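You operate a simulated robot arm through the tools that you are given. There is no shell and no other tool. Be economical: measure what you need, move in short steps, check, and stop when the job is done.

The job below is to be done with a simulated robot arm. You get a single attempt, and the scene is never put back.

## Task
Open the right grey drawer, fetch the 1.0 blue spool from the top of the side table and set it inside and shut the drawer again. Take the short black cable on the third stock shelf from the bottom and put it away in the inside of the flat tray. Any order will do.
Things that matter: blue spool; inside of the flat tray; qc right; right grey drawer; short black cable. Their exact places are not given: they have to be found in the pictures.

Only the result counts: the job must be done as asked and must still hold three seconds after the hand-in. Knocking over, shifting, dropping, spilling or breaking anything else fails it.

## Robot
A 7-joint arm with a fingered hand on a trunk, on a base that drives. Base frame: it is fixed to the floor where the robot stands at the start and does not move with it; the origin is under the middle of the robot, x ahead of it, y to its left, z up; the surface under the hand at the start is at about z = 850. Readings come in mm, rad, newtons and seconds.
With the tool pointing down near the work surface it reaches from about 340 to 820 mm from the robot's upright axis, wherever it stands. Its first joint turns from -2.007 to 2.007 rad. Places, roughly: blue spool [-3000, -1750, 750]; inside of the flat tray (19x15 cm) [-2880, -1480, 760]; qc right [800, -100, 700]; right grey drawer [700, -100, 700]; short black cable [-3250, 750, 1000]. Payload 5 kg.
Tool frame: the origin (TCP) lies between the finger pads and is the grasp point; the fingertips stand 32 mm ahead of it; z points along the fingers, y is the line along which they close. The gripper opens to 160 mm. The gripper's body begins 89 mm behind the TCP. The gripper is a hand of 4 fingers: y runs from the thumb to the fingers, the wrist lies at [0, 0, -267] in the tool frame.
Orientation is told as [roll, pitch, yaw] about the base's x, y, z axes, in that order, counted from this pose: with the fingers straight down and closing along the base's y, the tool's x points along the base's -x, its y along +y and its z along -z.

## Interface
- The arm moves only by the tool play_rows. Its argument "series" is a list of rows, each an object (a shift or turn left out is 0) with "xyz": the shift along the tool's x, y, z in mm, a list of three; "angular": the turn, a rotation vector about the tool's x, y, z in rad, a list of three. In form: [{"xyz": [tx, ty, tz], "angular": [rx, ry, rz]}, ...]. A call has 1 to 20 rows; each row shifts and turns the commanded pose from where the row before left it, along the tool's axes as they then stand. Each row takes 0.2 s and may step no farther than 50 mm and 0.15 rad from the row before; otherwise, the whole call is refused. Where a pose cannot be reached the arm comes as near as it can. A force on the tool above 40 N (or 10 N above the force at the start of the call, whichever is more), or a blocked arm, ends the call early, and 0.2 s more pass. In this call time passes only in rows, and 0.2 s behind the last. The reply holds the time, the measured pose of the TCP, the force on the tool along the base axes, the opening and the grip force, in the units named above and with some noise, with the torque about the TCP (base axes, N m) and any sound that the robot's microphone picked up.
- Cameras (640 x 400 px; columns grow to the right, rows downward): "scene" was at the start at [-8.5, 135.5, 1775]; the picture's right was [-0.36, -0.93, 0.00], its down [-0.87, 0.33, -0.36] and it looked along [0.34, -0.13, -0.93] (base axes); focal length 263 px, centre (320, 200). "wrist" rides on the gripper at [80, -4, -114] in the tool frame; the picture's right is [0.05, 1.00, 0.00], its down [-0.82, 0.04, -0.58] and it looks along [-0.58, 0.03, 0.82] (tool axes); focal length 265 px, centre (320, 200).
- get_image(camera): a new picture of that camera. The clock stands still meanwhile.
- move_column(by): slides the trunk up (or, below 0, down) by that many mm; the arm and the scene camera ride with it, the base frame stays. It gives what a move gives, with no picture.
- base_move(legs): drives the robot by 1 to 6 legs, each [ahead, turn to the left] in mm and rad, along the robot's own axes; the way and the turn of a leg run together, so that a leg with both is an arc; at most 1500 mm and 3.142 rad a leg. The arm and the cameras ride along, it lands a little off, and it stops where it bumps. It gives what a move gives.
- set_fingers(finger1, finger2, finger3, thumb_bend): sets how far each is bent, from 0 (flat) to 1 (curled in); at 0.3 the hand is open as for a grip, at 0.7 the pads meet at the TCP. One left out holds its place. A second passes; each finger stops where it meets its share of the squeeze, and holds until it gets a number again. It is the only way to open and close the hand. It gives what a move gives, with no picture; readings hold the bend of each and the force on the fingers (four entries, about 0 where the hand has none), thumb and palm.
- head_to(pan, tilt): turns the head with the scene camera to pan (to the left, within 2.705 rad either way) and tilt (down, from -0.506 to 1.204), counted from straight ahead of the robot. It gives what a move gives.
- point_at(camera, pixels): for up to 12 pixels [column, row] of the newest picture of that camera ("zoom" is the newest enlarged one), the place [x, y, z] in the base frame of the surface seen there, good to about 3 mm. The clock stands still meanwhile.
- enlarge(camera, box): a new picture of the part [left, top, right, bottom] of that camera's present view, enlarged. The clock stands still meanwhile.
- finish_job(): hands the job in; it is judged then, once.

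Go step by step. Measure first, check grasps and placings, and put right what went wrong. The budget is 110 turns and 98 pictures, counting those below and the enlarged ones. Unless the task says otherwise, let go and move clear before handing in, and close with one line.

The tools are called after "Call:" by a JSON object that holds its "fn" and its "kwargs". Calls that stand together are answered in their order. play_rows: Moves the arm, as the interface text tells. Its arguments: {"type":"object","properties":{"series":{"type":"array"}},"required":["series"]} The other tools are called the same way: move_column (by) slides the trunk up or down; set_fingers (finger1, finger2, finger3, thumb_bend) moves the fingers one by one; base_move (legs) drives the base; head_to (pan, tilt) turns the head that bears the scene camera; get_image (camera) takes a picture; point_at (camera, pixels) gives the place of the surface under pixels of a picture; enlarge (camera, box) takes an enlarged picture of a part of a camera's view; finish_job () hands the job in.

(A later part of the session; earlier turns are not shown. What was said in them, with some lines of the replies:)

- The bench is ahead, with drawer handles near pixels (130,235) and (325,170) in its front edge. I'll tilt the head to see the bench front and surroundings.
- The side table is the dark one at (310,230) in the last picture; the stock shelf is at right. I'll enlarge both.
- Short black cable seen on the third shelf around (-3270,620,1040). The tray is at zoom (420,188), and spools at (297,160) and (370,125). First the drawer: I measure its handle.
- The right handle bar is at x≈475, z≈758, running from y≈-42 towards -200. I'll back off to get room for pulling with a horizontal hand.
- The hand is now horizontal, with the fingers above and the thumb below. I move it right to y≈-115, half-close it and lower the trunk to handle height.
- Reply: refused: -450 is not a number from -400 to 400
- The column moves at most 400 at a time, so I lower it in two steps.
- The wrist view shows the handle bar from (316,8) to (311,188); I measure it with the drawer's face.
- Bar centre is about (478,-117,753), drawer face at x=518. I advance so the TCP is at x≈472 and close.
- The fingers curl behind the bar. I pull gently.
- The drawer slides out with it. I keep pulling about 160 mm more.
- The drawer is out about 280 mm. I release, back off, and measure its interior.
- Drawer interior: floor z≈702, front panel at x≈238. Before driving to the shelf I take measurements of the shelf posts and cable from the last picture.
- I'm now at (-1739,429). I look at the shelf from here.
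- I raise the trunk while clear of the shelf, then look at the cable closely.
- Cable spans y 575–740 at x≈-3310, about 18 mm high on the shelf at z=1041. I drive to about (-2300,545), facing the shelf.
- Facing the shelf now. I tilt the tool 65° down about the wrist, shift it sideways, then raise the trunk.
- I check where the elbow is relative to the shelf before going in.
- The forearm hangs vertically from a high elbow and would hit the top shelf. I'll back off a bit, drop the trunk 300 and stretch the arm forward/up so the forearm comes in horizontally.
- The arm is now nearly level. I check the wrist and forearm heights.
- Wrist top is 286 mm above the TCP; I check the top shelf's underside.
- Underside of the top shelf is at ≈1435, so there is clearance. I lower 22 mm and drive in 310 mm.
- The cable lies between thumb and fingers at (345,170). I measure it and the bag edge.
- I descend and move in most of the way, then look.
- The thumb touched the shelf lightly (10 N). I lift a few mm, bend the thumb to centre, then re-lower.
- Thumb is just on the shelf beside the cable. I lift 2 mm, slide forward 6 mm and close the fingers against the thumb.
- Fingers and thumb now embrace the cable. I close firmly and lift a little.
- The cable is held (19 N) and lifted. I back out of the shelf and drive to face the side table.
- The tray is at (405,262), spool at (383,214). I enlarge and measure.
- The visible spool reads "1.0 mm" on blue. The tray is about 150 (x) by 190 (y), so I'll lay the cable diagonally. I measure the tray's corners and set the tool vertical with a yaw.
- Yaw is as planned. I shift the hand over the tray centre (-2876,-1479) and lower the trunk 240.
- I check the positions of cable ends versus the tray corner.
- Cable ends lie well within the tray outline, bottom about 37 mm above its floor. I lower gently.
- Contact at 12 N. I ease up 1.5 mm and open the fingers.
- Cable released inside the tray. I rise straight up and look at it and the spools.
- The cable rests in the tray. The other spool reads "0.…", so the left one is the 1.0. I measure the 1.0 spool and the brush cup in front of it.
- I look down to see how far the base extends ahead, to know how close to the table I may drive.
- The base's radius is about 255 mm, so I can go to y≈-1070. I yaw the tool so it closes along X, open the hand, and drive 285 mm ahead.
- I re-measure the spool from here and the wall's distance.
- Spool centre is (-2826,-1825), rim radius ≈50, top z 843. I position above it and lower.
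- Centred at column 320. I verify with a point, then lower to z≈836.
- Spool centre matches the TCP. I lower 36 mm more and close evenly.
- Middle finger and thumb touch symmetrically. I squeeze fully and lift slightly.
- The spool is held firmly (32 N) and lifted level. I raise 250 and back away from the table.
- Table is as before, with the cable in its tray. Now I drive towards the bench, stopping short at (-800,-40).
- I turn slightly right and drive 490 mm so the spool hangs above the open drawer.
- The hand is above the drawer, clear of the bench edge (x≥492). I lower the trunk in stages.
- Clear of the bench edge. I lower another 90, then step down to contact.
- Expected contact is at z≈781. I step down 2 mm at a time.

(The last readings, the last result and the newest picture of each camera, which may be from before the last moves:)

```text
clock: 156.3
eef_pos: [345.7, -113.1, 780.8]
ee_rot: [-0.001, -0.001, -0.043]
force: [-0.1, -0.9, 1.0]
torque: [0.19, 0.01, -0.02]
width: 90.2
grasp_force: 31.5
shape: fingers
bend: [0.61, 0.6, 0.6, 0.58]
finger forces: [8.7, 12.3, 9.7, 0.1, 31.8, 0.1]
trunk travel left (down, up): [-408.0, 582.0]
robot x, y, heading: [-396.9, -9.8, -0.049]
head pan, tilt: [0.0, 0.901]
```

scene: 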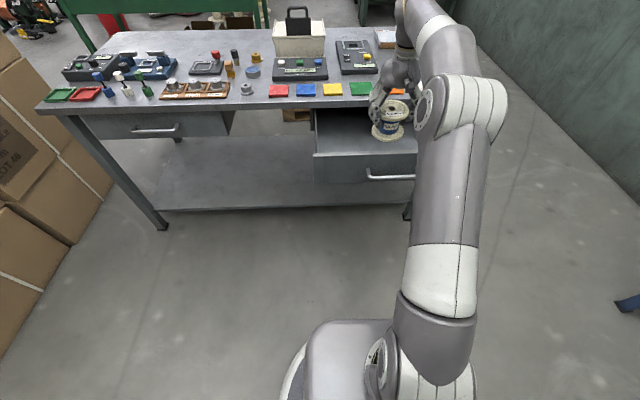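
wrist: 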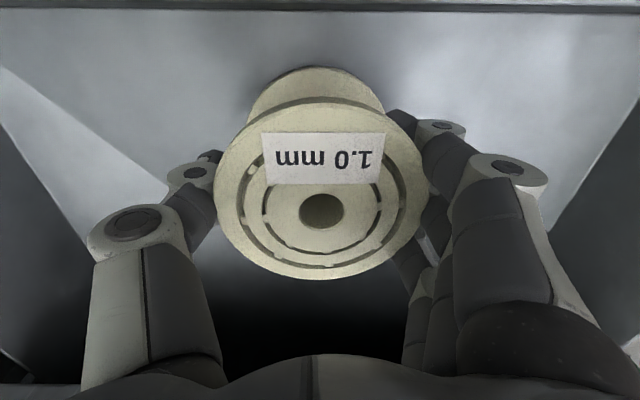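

The force rose from -4.5 to +1, so the spool touches the floor. I go 1 mm more and open the hand.

Call:
{"fn": "play_rows", "kwargs": {"series": [{"xyz": [0, 0, 1]}]}}

Call:
{"fn": "set_fingers", "kwargs": {"finger1": 0.46, "finger2": 0.46, "finger3": 0.46, "thumb_bend": 0.46}}

Call:
{"fn": "set_fingers", "kwargs": {"finger1": 0.36, "finger2": 0.36, "finger3": 0.36, "thumb_bend": 0.36}}

Call:
{"fn": "get_image", "kwargs": {"camera": "wrist"}}

```text
clock: 156.7
eef_pos: [346.8, -112.7, 780.4]
ee_rot: [0.0, 0.001, -0.042]
force: [0.1, -0.3, 3.9]
torque: [0.43, -0.03, -0.02]
width: 90.2
grasp_force: 31.1
shape: fingers
bend: [0.61, 0.6, 0.61, 0.58]
finger forces: [8.7, 12.1, 9.9, 0.0, 32.2, 0.0]
trunk travel left (down, up): [-408.0, 582.0]
robot x, y, heading: [-394.7, -10.2, -0.049]
head pan, tilt: [0.0, 0.901]
```

```text
clock: 157.7
eef_pos: [346.7, -114.5, 779.6]
ee_rot: [-0.002, 0.002, -0.041]
force: [-0.4, -2.4, 1.1]
torque: [-0.06, 0.0, 0.0]
width: 109.8
grasp_force: 2.8
shape: fingers
bend: [0.46, 0.45, 0.46, 0.46]
finger forces: [0.0, 1.5, 0.0, 0.0, 3.6, 0.1]
trunk travel left (down, up): [-408.0, 582.0]
robot x, y, heading: [-400.2, -9.8, -0.043]
head pan, tilt: [0.0, 0.901]
```

```text
clock: 158.7
eef_pos: [345.7, -112.8, 780.4]
ee_rot: [-0.002, 0.001, -0.043]
force: [0.2, -0.3, 0.2]
torque: [0.02, 0.01, -0.01]
width: 146.5
grasp_force: 0.1
shape: fingers
bend: [0.36, 0.36, 0.36, 0.36]
finger forces: [0.1, 0.0, 0.0, 0.0, 0.1, 0.0]
trunk travel left (down, up): [-408.0, 582.0]
robot x, y, heading: [-392.9, -7.5, -0.051]
head pan, tilt: [0.0, 0.901]
```

```text
38 pictures are left
```

wrist: 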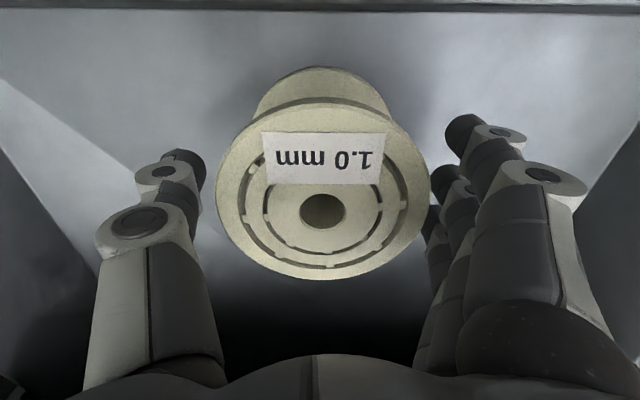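

The spool stands free in the drawer. I raise the hand, back off, retract the arm and turn the tool horizontal again.

Call:
{"fn": "move_column", "kwargs": {"by": 200}}

Call:
{"fn": "base_move", "kwargs": {"legs": [[-450, 0]]}}

Call:
{"fn": "play_rows", "kwargs": {"series": [{"xyz": [40, 0, 0]}, {"xyz": [40, 0, 0]}, {"xyz": [40, 0, 0]}, {"xyz": [40, 0, 0]}, {"xyz": [-39.9, 0, -3], "angular": [0, -0.15, 0]}, {"xyz": [-39.9, 0, -3], "angular": [0, -0.15, 0]}, {"xyz": [-39.9, 0, -3], "angular": [0, -0.15, 0]}, {"xyz": [-39.9, 0, -3], "angular": [0, -0.15, 0]}, {"xyz": [-39.9, 0, -3], "angular": [0, -0.15, 0]}, {"xyz": [-39.9, 0, -3], "angular": [0, -0.15, 0]}, {"xyz": [-39.9, 0, -3], "angular": [0, -0.15, 0]}, {"xyz": [-39.9, 0, -3], "angular": [0, -0.15, 0]}, {"xyz": [-39.9, 0, -3], "angular": [0, -0.15, 0]}, {"xyz": [-39.9, 0, -3], "angular": [0, -0.15, 0]}, {"xyz": [-18.9, 0, -0.7], "angular": [0, -0.071, 0]}]}}

Call:
{"fn": "play_rows", "kwargs": {"series": [{"angular": [0, 0, 0.15]}, {"angular": [0, 0, 0.15]}, {"angular": [0, 0, 0.15]}, {"angular": [0, 0, 0.15]}, {"angular": [0, 0, 0.15]}, {"angular": [0, 0, 0.15]}, {"angular": [0, 0, 0.15]}, {"angular": [0, 0, 0.15]}, {"angular": [0, 0, 0.15]}, {"angular": [0, 0, 0.15]}, {"angular": [0, 0, 0.071]}]}}

Call:
{"fn": "get_image", "kwargs": {"camera": "scene"}}

```text
clock: 160.9
eef_pos: [346.7, -112.4, 979.1]
ee_rot: [-0.001, 0.0, -0.042]
force: [-0.6, 0.0, -0.1]
torque: [-0.01, 0.02, 0.0]
width: 146.7
grasp_force: 0.1
shape: fingers
bend: [0.36, 0.36, 0.36, 0.36]
finger forces: [0.1, 0.1, 0.0, 0.0, 0.0, 0.0]
trunk travel left (down, up): [-608.0, 382.0]
robot x, y, heading: [-395.1, -7.0, -0.051]
head pan, tilt: [0.0, 0.901]
```

```text
clock: 163.6
eef_pos: [-91.1, -80.3, 979.8]
ee_rot: [-0.003, -0.001, -0.023]
force: [-0.2, 0.1, 0.2]
torque: [0.0, -0.01, 0.03]
width: 146.5
grasp_force: 0.0
shape: fingers
bend: [0.36, 0.36, 0.36, 0.36]
finger forces: [0.0, 0.0, 0.0, 0.0, 0.0, 0.1]
trunk travel left (down, up): [-608.0, 382.0]
robot x, y, heading: [-834.1, 7.9, -0.026]
head pan, tilt: [0.0, 0.901]
```

```text
clock: 166.8
eef_pos: [17.2, -84.2, 1248.0]
ee_rot: [-1.899, -1.57, 1.875]
force: [-0.1, -0.1, 0.2]
torque: [0.0, 0.01, -0.01]
width: 146.5
grasp_force: 0.1
shape: fingers
bend: [0.36, 0.36, 0.36, 0.36]
finger forces: [0.1, 0.1, 0.0, 0.0, 0.0, 0.0]
trunk travel left (down, up): [-608.0, 382.0]
robot x, y, heading: [-833.2, 4.8, -0.026]
head pan, tilt: [0.0, 0.901]
```

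```text
clock: 169.2
eef_pos: [16.9, -83.5, 1247.3]
ee_rot: [1.568, -0.003, -1.594]
force: [0.5, 0.5, -0.1]
torque: [0.01, -0.01, 0.0]
width: 146.8
grasp_force: 0.1
shape: fingers
bend: [0.36, 0.36, 0.36, 0.36]
finger forces: [0.1, 0.1, 0.0, 0.0, 0.0, 0.1]
trunk travel left (down, up): [-608.0, 382.0]
robot x, y, heading: [-833.8, 8.8, -0.026]
head pan, tilt: [0.0, 0.901]
```

```text
37 pictures are left
```

scene: 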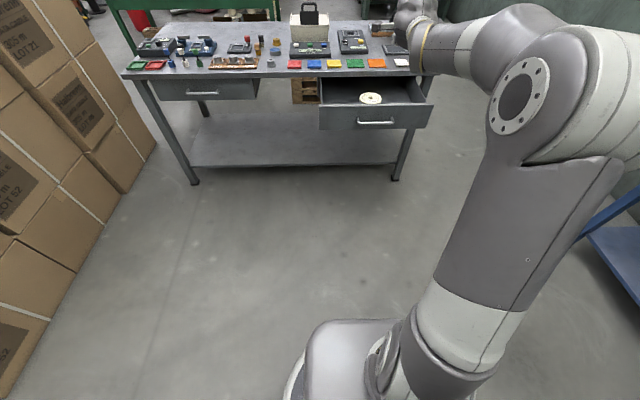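

The spool stands in the drawer at (370,98). I measure the handle, shift right and lower to z≈753.

Call:
{"fn": "point_at", "kwargs": {"camera": "scene", "pixels": [[376, 123], [360, 124], [392, 122], [370, 98]]}}

Call:
{"fn": "play_rows", "kwargs": {"series": [{"xyz": [-34, 0, 0]}]}}

Call:
{"fn": "set_fingers", "kwargs": {"finger1": 0.5, "finger2": 0.5, "finger3": 0.5, "thumb_bend": 0.5}}

Call:
{"fn": "move_column", "kwargs": {"by": -300}}

Call:
{"fn": "move_column", "kwargs": {"by": -194}}

Call:
{"fn": "get_image", "kwargs": {"camera": "wrist"}}

```text
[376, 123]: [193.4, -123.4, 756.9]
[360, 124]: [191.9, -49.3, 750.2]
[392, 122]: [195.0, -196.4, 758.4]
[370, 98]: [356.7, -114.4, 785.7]
```

```text
clock: 169.6
eef_pos: [18.7, -118.6, 1246.0]
ee_rot: [1.569, 0.001, -1.594]
force: [0.5, -0.8, -0.1]
torque: [-0.02, -0.02, 0.0]
width: 146.4
grasp_force: 0.0
shape: fingers
bend: [0.36, 0.36, 0.36, 0.36]
finger forces: [0.0, 0.0, 0.0, 0.0, 0.0, 0.0]
trunk travel left (down, up): [-608.0, 382.0]
robot x, y, heading: [-833.2, 6.2, -0.027]
head pan, tilt: [0.0, 0.901]
```

```text
clock: 170.6
eef_pos: [17.2, -117.4, 1246.7]
ee_rot: [1.569, -0.003, -1.594]
force: [0.0, -0.2, -0.6]
torque: [-0.04, -0.01, 0.0]
width: 92.5
grasp_force: 0.2
shape: fingers
bend: [0.5, 0.5, 0.5, 0.5]
finger forces: [0.0, 0.1, 0.0, 0.0, 0.0, 0.0]
trunk travel left (down, up): [-608.0, 382.0]
robot x, y, heading: [-833.4, 6.1, -0.028]
head pan, tilt: [0.0, 0.901]
```

```text
clock: 173.6
eef_pos: [17.5, -117.7, 948.0]
ee_rot: [1.57, -0.001, -1.595]
force: [-0.1, -0.1, 0.4]
torque: [0.0, 0.01, -0.01]
width: 92.0
grasp_force: 0.1
shape: fingers
bend: [0.5, 0.5, 0.5, 0.5]
finger forces: [0.0, 0.0, 0.0, 0.0, 0.0, 0.1]
trunk travel left (down, up): [-308.0, 682.0]
robot x, y, heading: [-835.4, 10.4, -0.03]
head pan, tilt: [0.0, 0.901]
```

```text
clock: 175.7
eef_pos: [19.0, -117.2, 752.6]
ee_rot: [1.568, -0.003, -1.594]
force: [0.0, 0.0, 1.2]
torque: [-0.01, 0.0, 0.0]
width: 92.4
grasp_force: 0.1
shape: fingers
bend: [0.5, 0.5, 0.5, 0.5]
finger forces: [0.0, 0.0, 0.0, 0.0, 0.0, 0.0]
trunk travel left (down, up): [-114.0, 876.0]
robot x, y, heading: [-836.9, 7.5, -0.027]
head pan, tilt: [0.0, 0.901]
```

```text
36 pictures are left
```

wrist: 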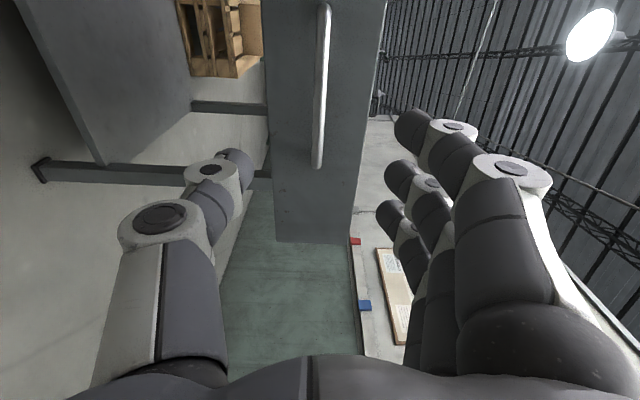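

The bar is directly ahead at x≈193. I drive 150 mm, then fine-position and pinch the bar.

Call:
{"fn": "base_move", "kwargs": {"legs": [[150, 0]]}}

Call:
{"fn": "get_image", "kwargs": {"camera": "wrist"}}

Call:
{"fn": "point_at", "kwargs": {"camera": "wrist", "pixels": [[325, 20], [322, 60], [320, 100], [318, 130], [280, 120], [350, 120]]}}

```text
clock: 177.1
eef_pos: [171.1, -120.6, 752.1]
ee_rot: [1.569, -0.001, -1.591]
force: [-0.2, -0.4, 0.2]
torque: [0.02, 0.0, -0.02]
width: 92.2
grasp_force: 0.1
shape: fingers
bend: [0.5, 0.5, 0.5, 0.5]
finger forces: [0.0, 0.0, 0.1, 0.0, 0.1, 0.0]
trunk travel left (down, up): [-114.0, 876.0]
robot x, y, heading: [-679.6, -1.5, -0.028]
head pan, tilt: [0.0, 0.901]
```

```text
35 pictures are left
```

wrist: 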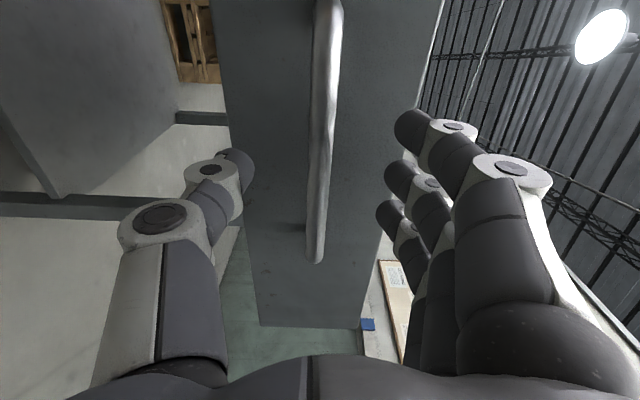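

```text
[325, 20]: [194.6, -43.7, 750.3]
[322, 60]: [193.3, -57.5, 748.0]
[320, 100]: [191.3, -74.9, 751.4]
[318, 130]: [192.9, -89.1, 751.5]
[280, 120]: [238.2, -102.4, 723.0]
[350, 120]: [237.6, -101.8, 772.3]
```

I advance 22 mm, close on the bar, and push in with small arm steps first.

Call:
{"fn": "play_rows", "kwargs": {"series": [{"xyz": [0, 0, 11]}, {"xyz": [0, 0, 11]}]}}

Call:
{"fn": "set_fingers", "kwargs": {"finger1": 0.8, "finger2": 0.8, "finger3": 0.8, "thumb_bend": 0.8}}

Call:
{"fn": "play_rows", "kwargs": {"series": [{"xyz": [0, 0, 10]}, {"xyz": [0, 0, 12]}, {"xyz": [0, 0, 12]}]}}

Call:
{"fn": "get_image", "kwargs": {"camera": "wrist"}}

```text
clock: 177.7
eef_pos: [193.2, -120.1, 753.9]
ee_rot: [1.57, -0.001, -1.591]
force: [-0.4, 0.5, 0.4]
torque: [0.01, 0.04, -0.01]
width: 92.1
grasp_force: 0.0
shape: fingers
bend: [0.5, 0.5, 0.5, 0.5]
finger forces: [0.0, 0.1, 0.1, 0.0, 0.0, 0.0]
trunk travel left (down, up): [-114.0, 876.0]
robot x, y, heading: [-679.7, 4.8, -0.028]
head pan, tilt: [0.0, 0.901]
```

```text
clock: 178.7
eef_pos: [194.1, -120.6, 752.6]
ee_rot: [1.571, -0.002, -1.591]
force: [1.0, -0.1, 3.8]
torque: [-0.07, 0.05, 0.08]
width: 16.3
grasp_force: 3.2
shape: fingers
bend: [0.79, 0.78, 0.79, 0.76]
finger forces: [1.8, 0.0, 3.3, 0.1, 0.2, 0.0]
trunk travel left (down, up): [-114.0, 876.0]
robot x, y, heading: [-681.2, 7.4, -0.029]
head pan, tilt: [0.0, 0.901]
```

```text
clock: 179.5
eef_pos: [227.4, -120.0, 752.5]
ee_rot: [1.569, -0.002, -1.591]
force: [1.0, 0.7, 1.9]
torque: [-0.04, 0.05, 0.08]
width: 16.1
grasp_force: 3.2
shape: fingers
bend: [0.79, 0.78, 0.79, 0.77]
finger forces: [2.1, 0.0, 3.2, 0.0, 0.2, 0.1]
trunk travel left (down, up): [-114.0, 876.0]
robot x, y, heading: [-678.6, 4.8, -0.024]
head pan, tilt: [0.0, 0.901]
```

```text
34 pictures are left
```

wrist: 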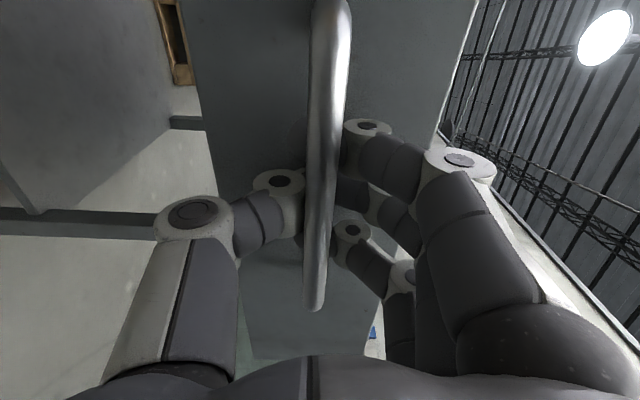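

The drawer follows. I drive the base ahead 205 mm to push it, then finish with the arm.

Call:
{"fn": "base_move", "kwargs": {"legs": [[205, 0]]}}

Call:
{"fn": "play_rows", "kwargs": {"series": [{"xyz": [0, 0, 10]}, {"xyz": [0, 0, 10]}, {"xyz": [0, 0, 8]}, {"xyz": [0, 0, 6]}]}}

Call:
{"fn": "get_image", "kwargs": {"camera": "scene"}}

```text
clock: 181.1
eef_pos: [433.1, -122.7, 751.5]
ee_rot: [1.57, -0.002, -1.59]
force: [-0.2, 6.5, 0.2]
torque: [-0.02, 0.07, 0.14]
width: 16.2
grasp_force: 3.0
shape: fingers
bend: [0.79, 0.78, 0.79, 0.77]
finger forces: [2.2, 0.0, 3.7, 0.0, 0.2, 0.0]
trunk travel left (down, up): [-114.0, 876.0]
robot x, y, heading: [-471.5, -1.0, -0.025]
head pan, tilt: [0.0, 0.901]
```

```text
clock: 182.1
eef_pos: [467.3, -122.6, 752.9]
ee_rot: [1.568, -0.003, -1.588]
force: [-0.5, 2.4, 0.7]
torque: [-0.05, 0.01, 0.07]
width: 16.2
grasp_force: 3.5
shape: fingers
bend: [0.79, 0.78, 0.79, 0.77]
finger forces: [2.1, 0.0, 3.6, 0.0, 0.4, 0.0]
trunk travel left (down, up): [-114.0, 876.0]
robot x, y, heading: [-474.6, -3.4, -0.023]
head pan, tilt: [0.0, 0.901]
```

```text
33 pictures are left
```

scene: 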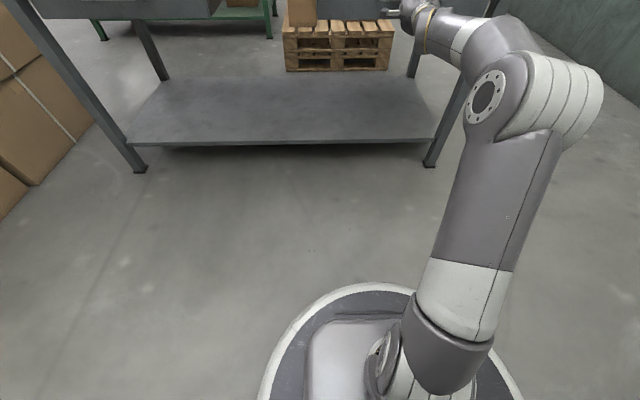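

Still free movement at x=467 (closed was ≈474–478). I push a bit more until the force rises.

Call:
{"fn": "play_rows", "kwargs": {"series": [{"xyz": [0, 0, 4]}, {"xyz": [0, 0, 4]}, {"xyz": [0, 0, 4]}, {"xyz": [0, 0, 4]}]}}

Call:
{"fn": "get_image", "kwargs": {"camera": "wrist"}}

Call:
{"fn": "point_at", "kwargs": {"camera": "wrist", "pixels": [[332, 20], [328, 100], [320, 250], [260, 80], [400, 80], [440, 110], [520, 60], [490, 60]]}}

```text
clock: 183.1
eef_pos: [482.7, -123.9, 752.8]
ee_rot: [1.569, -0.003, -1.59]
force: [-0.9, 4.5, 1.0]
torque: [-0.04, 0.01, 0.09]
width: 16.4
grasp_force: 3.2
shape: fingers
bend: [0.79, 0.78, 0.79, 0.77]
finger forces: [2.0, 0.0, 3.7, 0.0, 0.3, 0.1]
trunk travel left (down, up): [-114.0, 876.0]
robot x, y, heading: [-477.0, -0.3, -0.022]
head pan, tilt: [0.0, 0.901]
```

```text
32 pictures are left
```

wrist: 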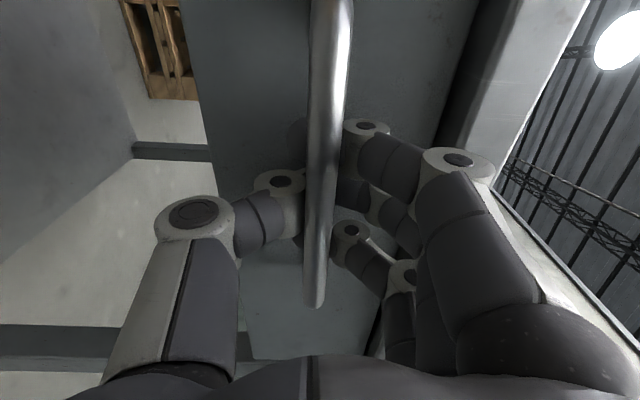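

```text
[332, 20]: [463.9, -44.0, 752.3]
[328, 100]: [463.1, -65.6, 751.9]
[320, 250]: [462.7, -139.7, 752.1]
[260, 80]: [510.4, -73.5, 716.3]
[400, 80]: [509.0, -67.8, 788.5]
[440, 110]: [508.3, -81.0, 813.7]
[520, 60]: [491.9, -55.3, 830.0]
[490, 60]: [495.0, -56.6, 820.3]
```

Drawer face reads x≈509 vs 518 when shut, so about 9 mm remain. I keep pushing until resistance.

Call:
{"fn": "play_rows", "kwargs": {"series": [{"xyz": [0, 0, 4]}, {"xyz": [0, 0, 4]}, {"xyz": [0, 0, 4]}, {"xyz": [0, 0, 3]}]}}

Call:
{"fn": "get_image", "kwargs": {"camera": "wrist"}}

Call:
{"fn": "point_at", "kwargs": {"camera": "wrist", "pixels": [[332, 20], [328, 100], [320, 250], [260, 80], [400, 80], [520, 60], [490, 60]]}}

```text
clock: 184.1
eef_pos: [496.1, -124.4, 750.2]
ee_rot: [1.564, 0.0, -1.591]
force: [-22.8, 2.5, -3.2]
torque: [-0.07, 0.02, 0.27]
width: 16.8
grasp_force: 18.5
shape: fingers
bend: [0.8, 0.8, 0.8, 0.8]
finger forces: [0.1, 0.1, 1.3, 0.0, 35.5, 0.0]
trunk travel left (down, up): [-114.0, 876.0]
robot x, y, heading: [-477.6, -0.2, -0.028]
head pan, tilt: [0.0, 0.901]
stopped in row 4: the force on the tool passed its limit at 44 N (the readings are from after the stop); the commanded pose is now the measured one
```

```text
31 pictures are left
```

wrist: 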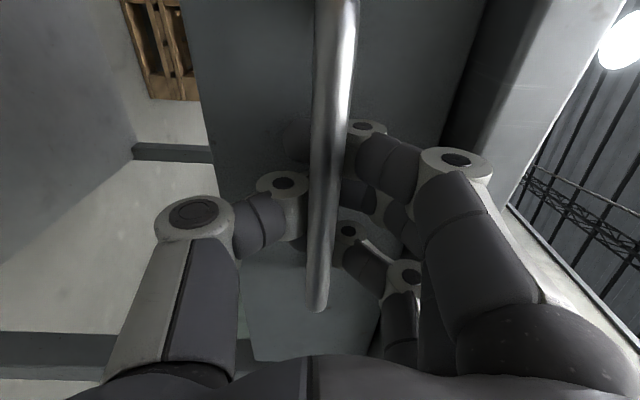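

```text
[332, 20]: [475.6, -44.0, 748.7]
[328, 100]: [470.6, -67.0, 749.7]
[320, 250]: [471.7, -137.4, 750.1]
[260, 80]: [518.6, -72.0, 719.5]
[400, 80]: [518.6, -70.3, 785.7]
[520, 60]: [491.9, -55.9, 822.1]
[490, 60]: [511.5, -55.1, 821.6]
```

The face is at x=518.6, shut against its stop. I open the hand and retreat.

Call:
{"fn": "set_fingers", "kwargs": {"finger1": 0.48, "finger2": 0.48, "finger3": 0.48, "thumb_bend": 0.48}}

Call:
{"fn": "play_rows", "kwargs": {"series": [{"xyz": [0, 0, -20]}, {"xyz": [0, 0, -30]}, {"xyz": [0, 0, -30]}, {"xyz": [0, 0, -30]}]}}

Call:
{"fn": "get_image", "kwargs": {"camera": "wrist"}}

Call:
{"fn": "point_at", "kwargs": {"camera": "wrist", "pixels": [[285, 120], [345, 120], [316, 60], [262, 150], [405, 60], [280, 230]]}}

```text
clock: 184.4
eef_pos: [493.1, -125.3, 756.2]
ee_rot: [1.568, -0.003, -1.591]
force: [-57.6, 3.1, -1.7]
torque: [-0.03, -0.11, 0.45]
width: 23.1
grasp_force: 28.3
shape: fingers
bend: [0.77, 0.77, 0.76, 0.76]
finger forces: [9.7, 9.9, 9.8, 0.0, 28.0, 0.0]
trunk travel left (down, up): [-114.0, 876.0]
robot x, y, heading: [-476.3, -2.0, -0.026]
head pan, tilt: [0.0, 0.901]
stopped: the force on the tool passed its limit at 56 N (the readings are from after the stop); the commanded pose is now the measured one
```

```text
clock: 185.4
eef_pos: [386.0, -124.2, 751.8]
ee_rot: [1.563, 0.002, -1.591]
force: [1.2, -0.1, 0.2]
torque: [-0.01, -0.05, -0.05]
width: 98.4
grasp_force: 0.1
shape: fingers
bend: [0.48, 0.48, 0.48, 0.48]
finger forces: [0.0, 0.0, 0.0, 0.1, 0.1, 0.0]
trunk travel left (down, up): [-114.0, 876.0]
robot x, y, heading: [-475.9, -3.1, -0.028]
head pan, tilt: [0.0, 0.901]
```

```text
30 pictures are left
```

wrist: 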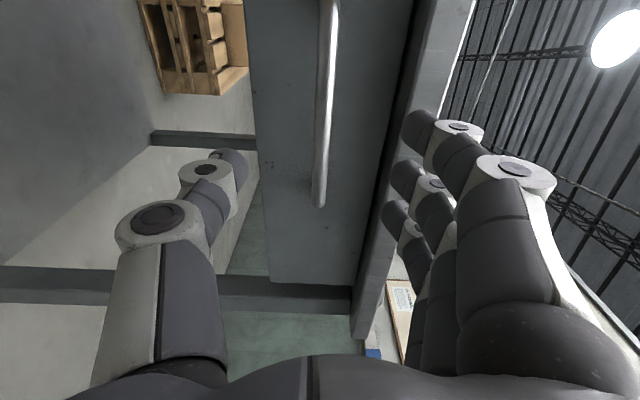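

```text
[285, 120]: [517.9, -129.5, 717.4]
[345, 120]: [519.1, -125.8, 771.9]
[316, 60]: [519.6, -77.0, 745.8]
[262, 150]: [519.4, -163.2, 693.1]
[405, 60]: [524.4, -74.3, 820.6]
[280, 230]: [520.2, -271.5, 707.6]
```

Drawer is shut (face ≈518–519, same as at start) and the hand is free. I back away and check the scene.

Call:
{"fn": "base_move", "kwargs": {"legs": [[-300, 0]]}}

Call:
{"fn": "move_column", "kwargs": {"by": 400}}

Call:
{"fn": "head_to", "kwargs": {"pan": 0.0, "tilt": 0.65}}

Call:
{"fn": "get_image", "kwargs": {"camera": "scene"}}

Call:
{"fn": "head_to", "kwargs": {"pan": -2.4, "tilt": 0.35}}

Call:
{"fn": "get_image", "kwargs": {"camera": "scene"}}

```text
clock: 187.4
eef_pos: [86.0, -116.4, 750.9]
ee_rot: [1.564, 0.0, -1.591]
force: [0.3, 0.1, -0.7]
torque: [0.01, -0.02, 0.04]
width: 98.7
grasp_force: 0.0
shape: fingers
bend: [0.48, 0.48, 0.48, 0.48]
finger forces: [0.1, 0.0, 0.0, 0.0, 0.0, 0.0]
trunk travel left (down, up): [-114.0, 876.0]
robot x, y, heading: [-778.9, 4.6, -0.027]
head pan, tilt: [0.0, 0.901]
```

```text
clock: 191.2
eef_pos: [85.6, -115.7, 1151.4]
ee_rot: [1.563, -0.001, -1.591]
force: [0.9, 0.6, -0.1]
torque: [-0.01, 0.0, 0.0]
width: 98.5
grasp_force: 0.0
shape: fingers
bend: [0.48, 0.48, 0.48, 0.48]
finger forces: [0.0, 0.0, 0.0, 0.1, 0.0, 0.0]
trunk travel left (down, up): [-514.0, 476.0]
robot x, y, heading: [-776.0, 5.2, -0.025]
head pan, tilt: [0.0, 0.901]
```

```text
clock: 192.0
eef_pos: [85.1, -116.3, 1151.4]
ee_rot: [1.563, 0.001, -1.59]
force: [-0.8, -0.4, -0.1]
torque: [0.0, -0.01, 0.01]
width: 98.6
grasp_force: 0.1
shape: fingers
bend: [0.48, 0.48, 0.48, 0.48]
finger forces: [0.1, 0.1, 0.0, 0.0, 0.1, 0.1]
trunk travel left (down, up): [-514.0, 476.0]
robot x, y, heading: [-779.8, 6.7, -0.025]
head pan, tilt: [0.0, 0.649]
```

```text
29 pictures are left
```

scene: 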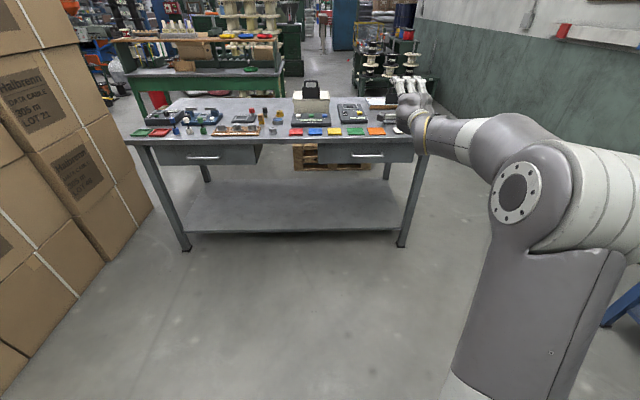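

```text
clock: 194.2
eef_pos: [86.1, -116.5, 1151.0]
ee_rot: [1.564, 0.001, -1.589]
force: [0.1, 0.2, 0.7]
torque: [0.0, 0.02, -0.03]
width: 98.5
grasp_force: 0.1
shape: fingers
bend: [0.48, 0.48, 0.48, 0.48]
finger forces: [0.0, 0.0, 0.0, 0.1, 0.0, 0.0]
trunk travel left (down, up): [-514.0, 476.0]
robot x, y, heading: [-779.4, 4.8, -0.024]
head pan, tilt: [-2.4, 0.351]
```

```text
28 pictures are left
```

scene: 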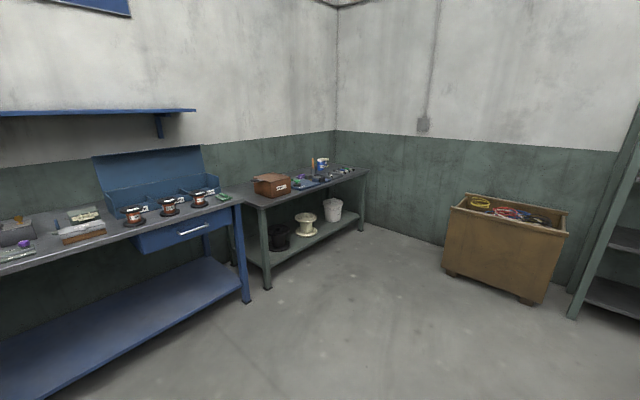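

The drawer is shut level with its neighbour, nothing on the bench has moved, and the side table stands undisturbed with the cable in its tray. I hand in.

Call:
{"fn": "finish_job", "kwargs": {}}

```text
The job is handed in.
```

I handed in the job: the 1.0 blue spool is in the right grey drawer, which is shut, and the short black cable is in the flat tray on the side table.
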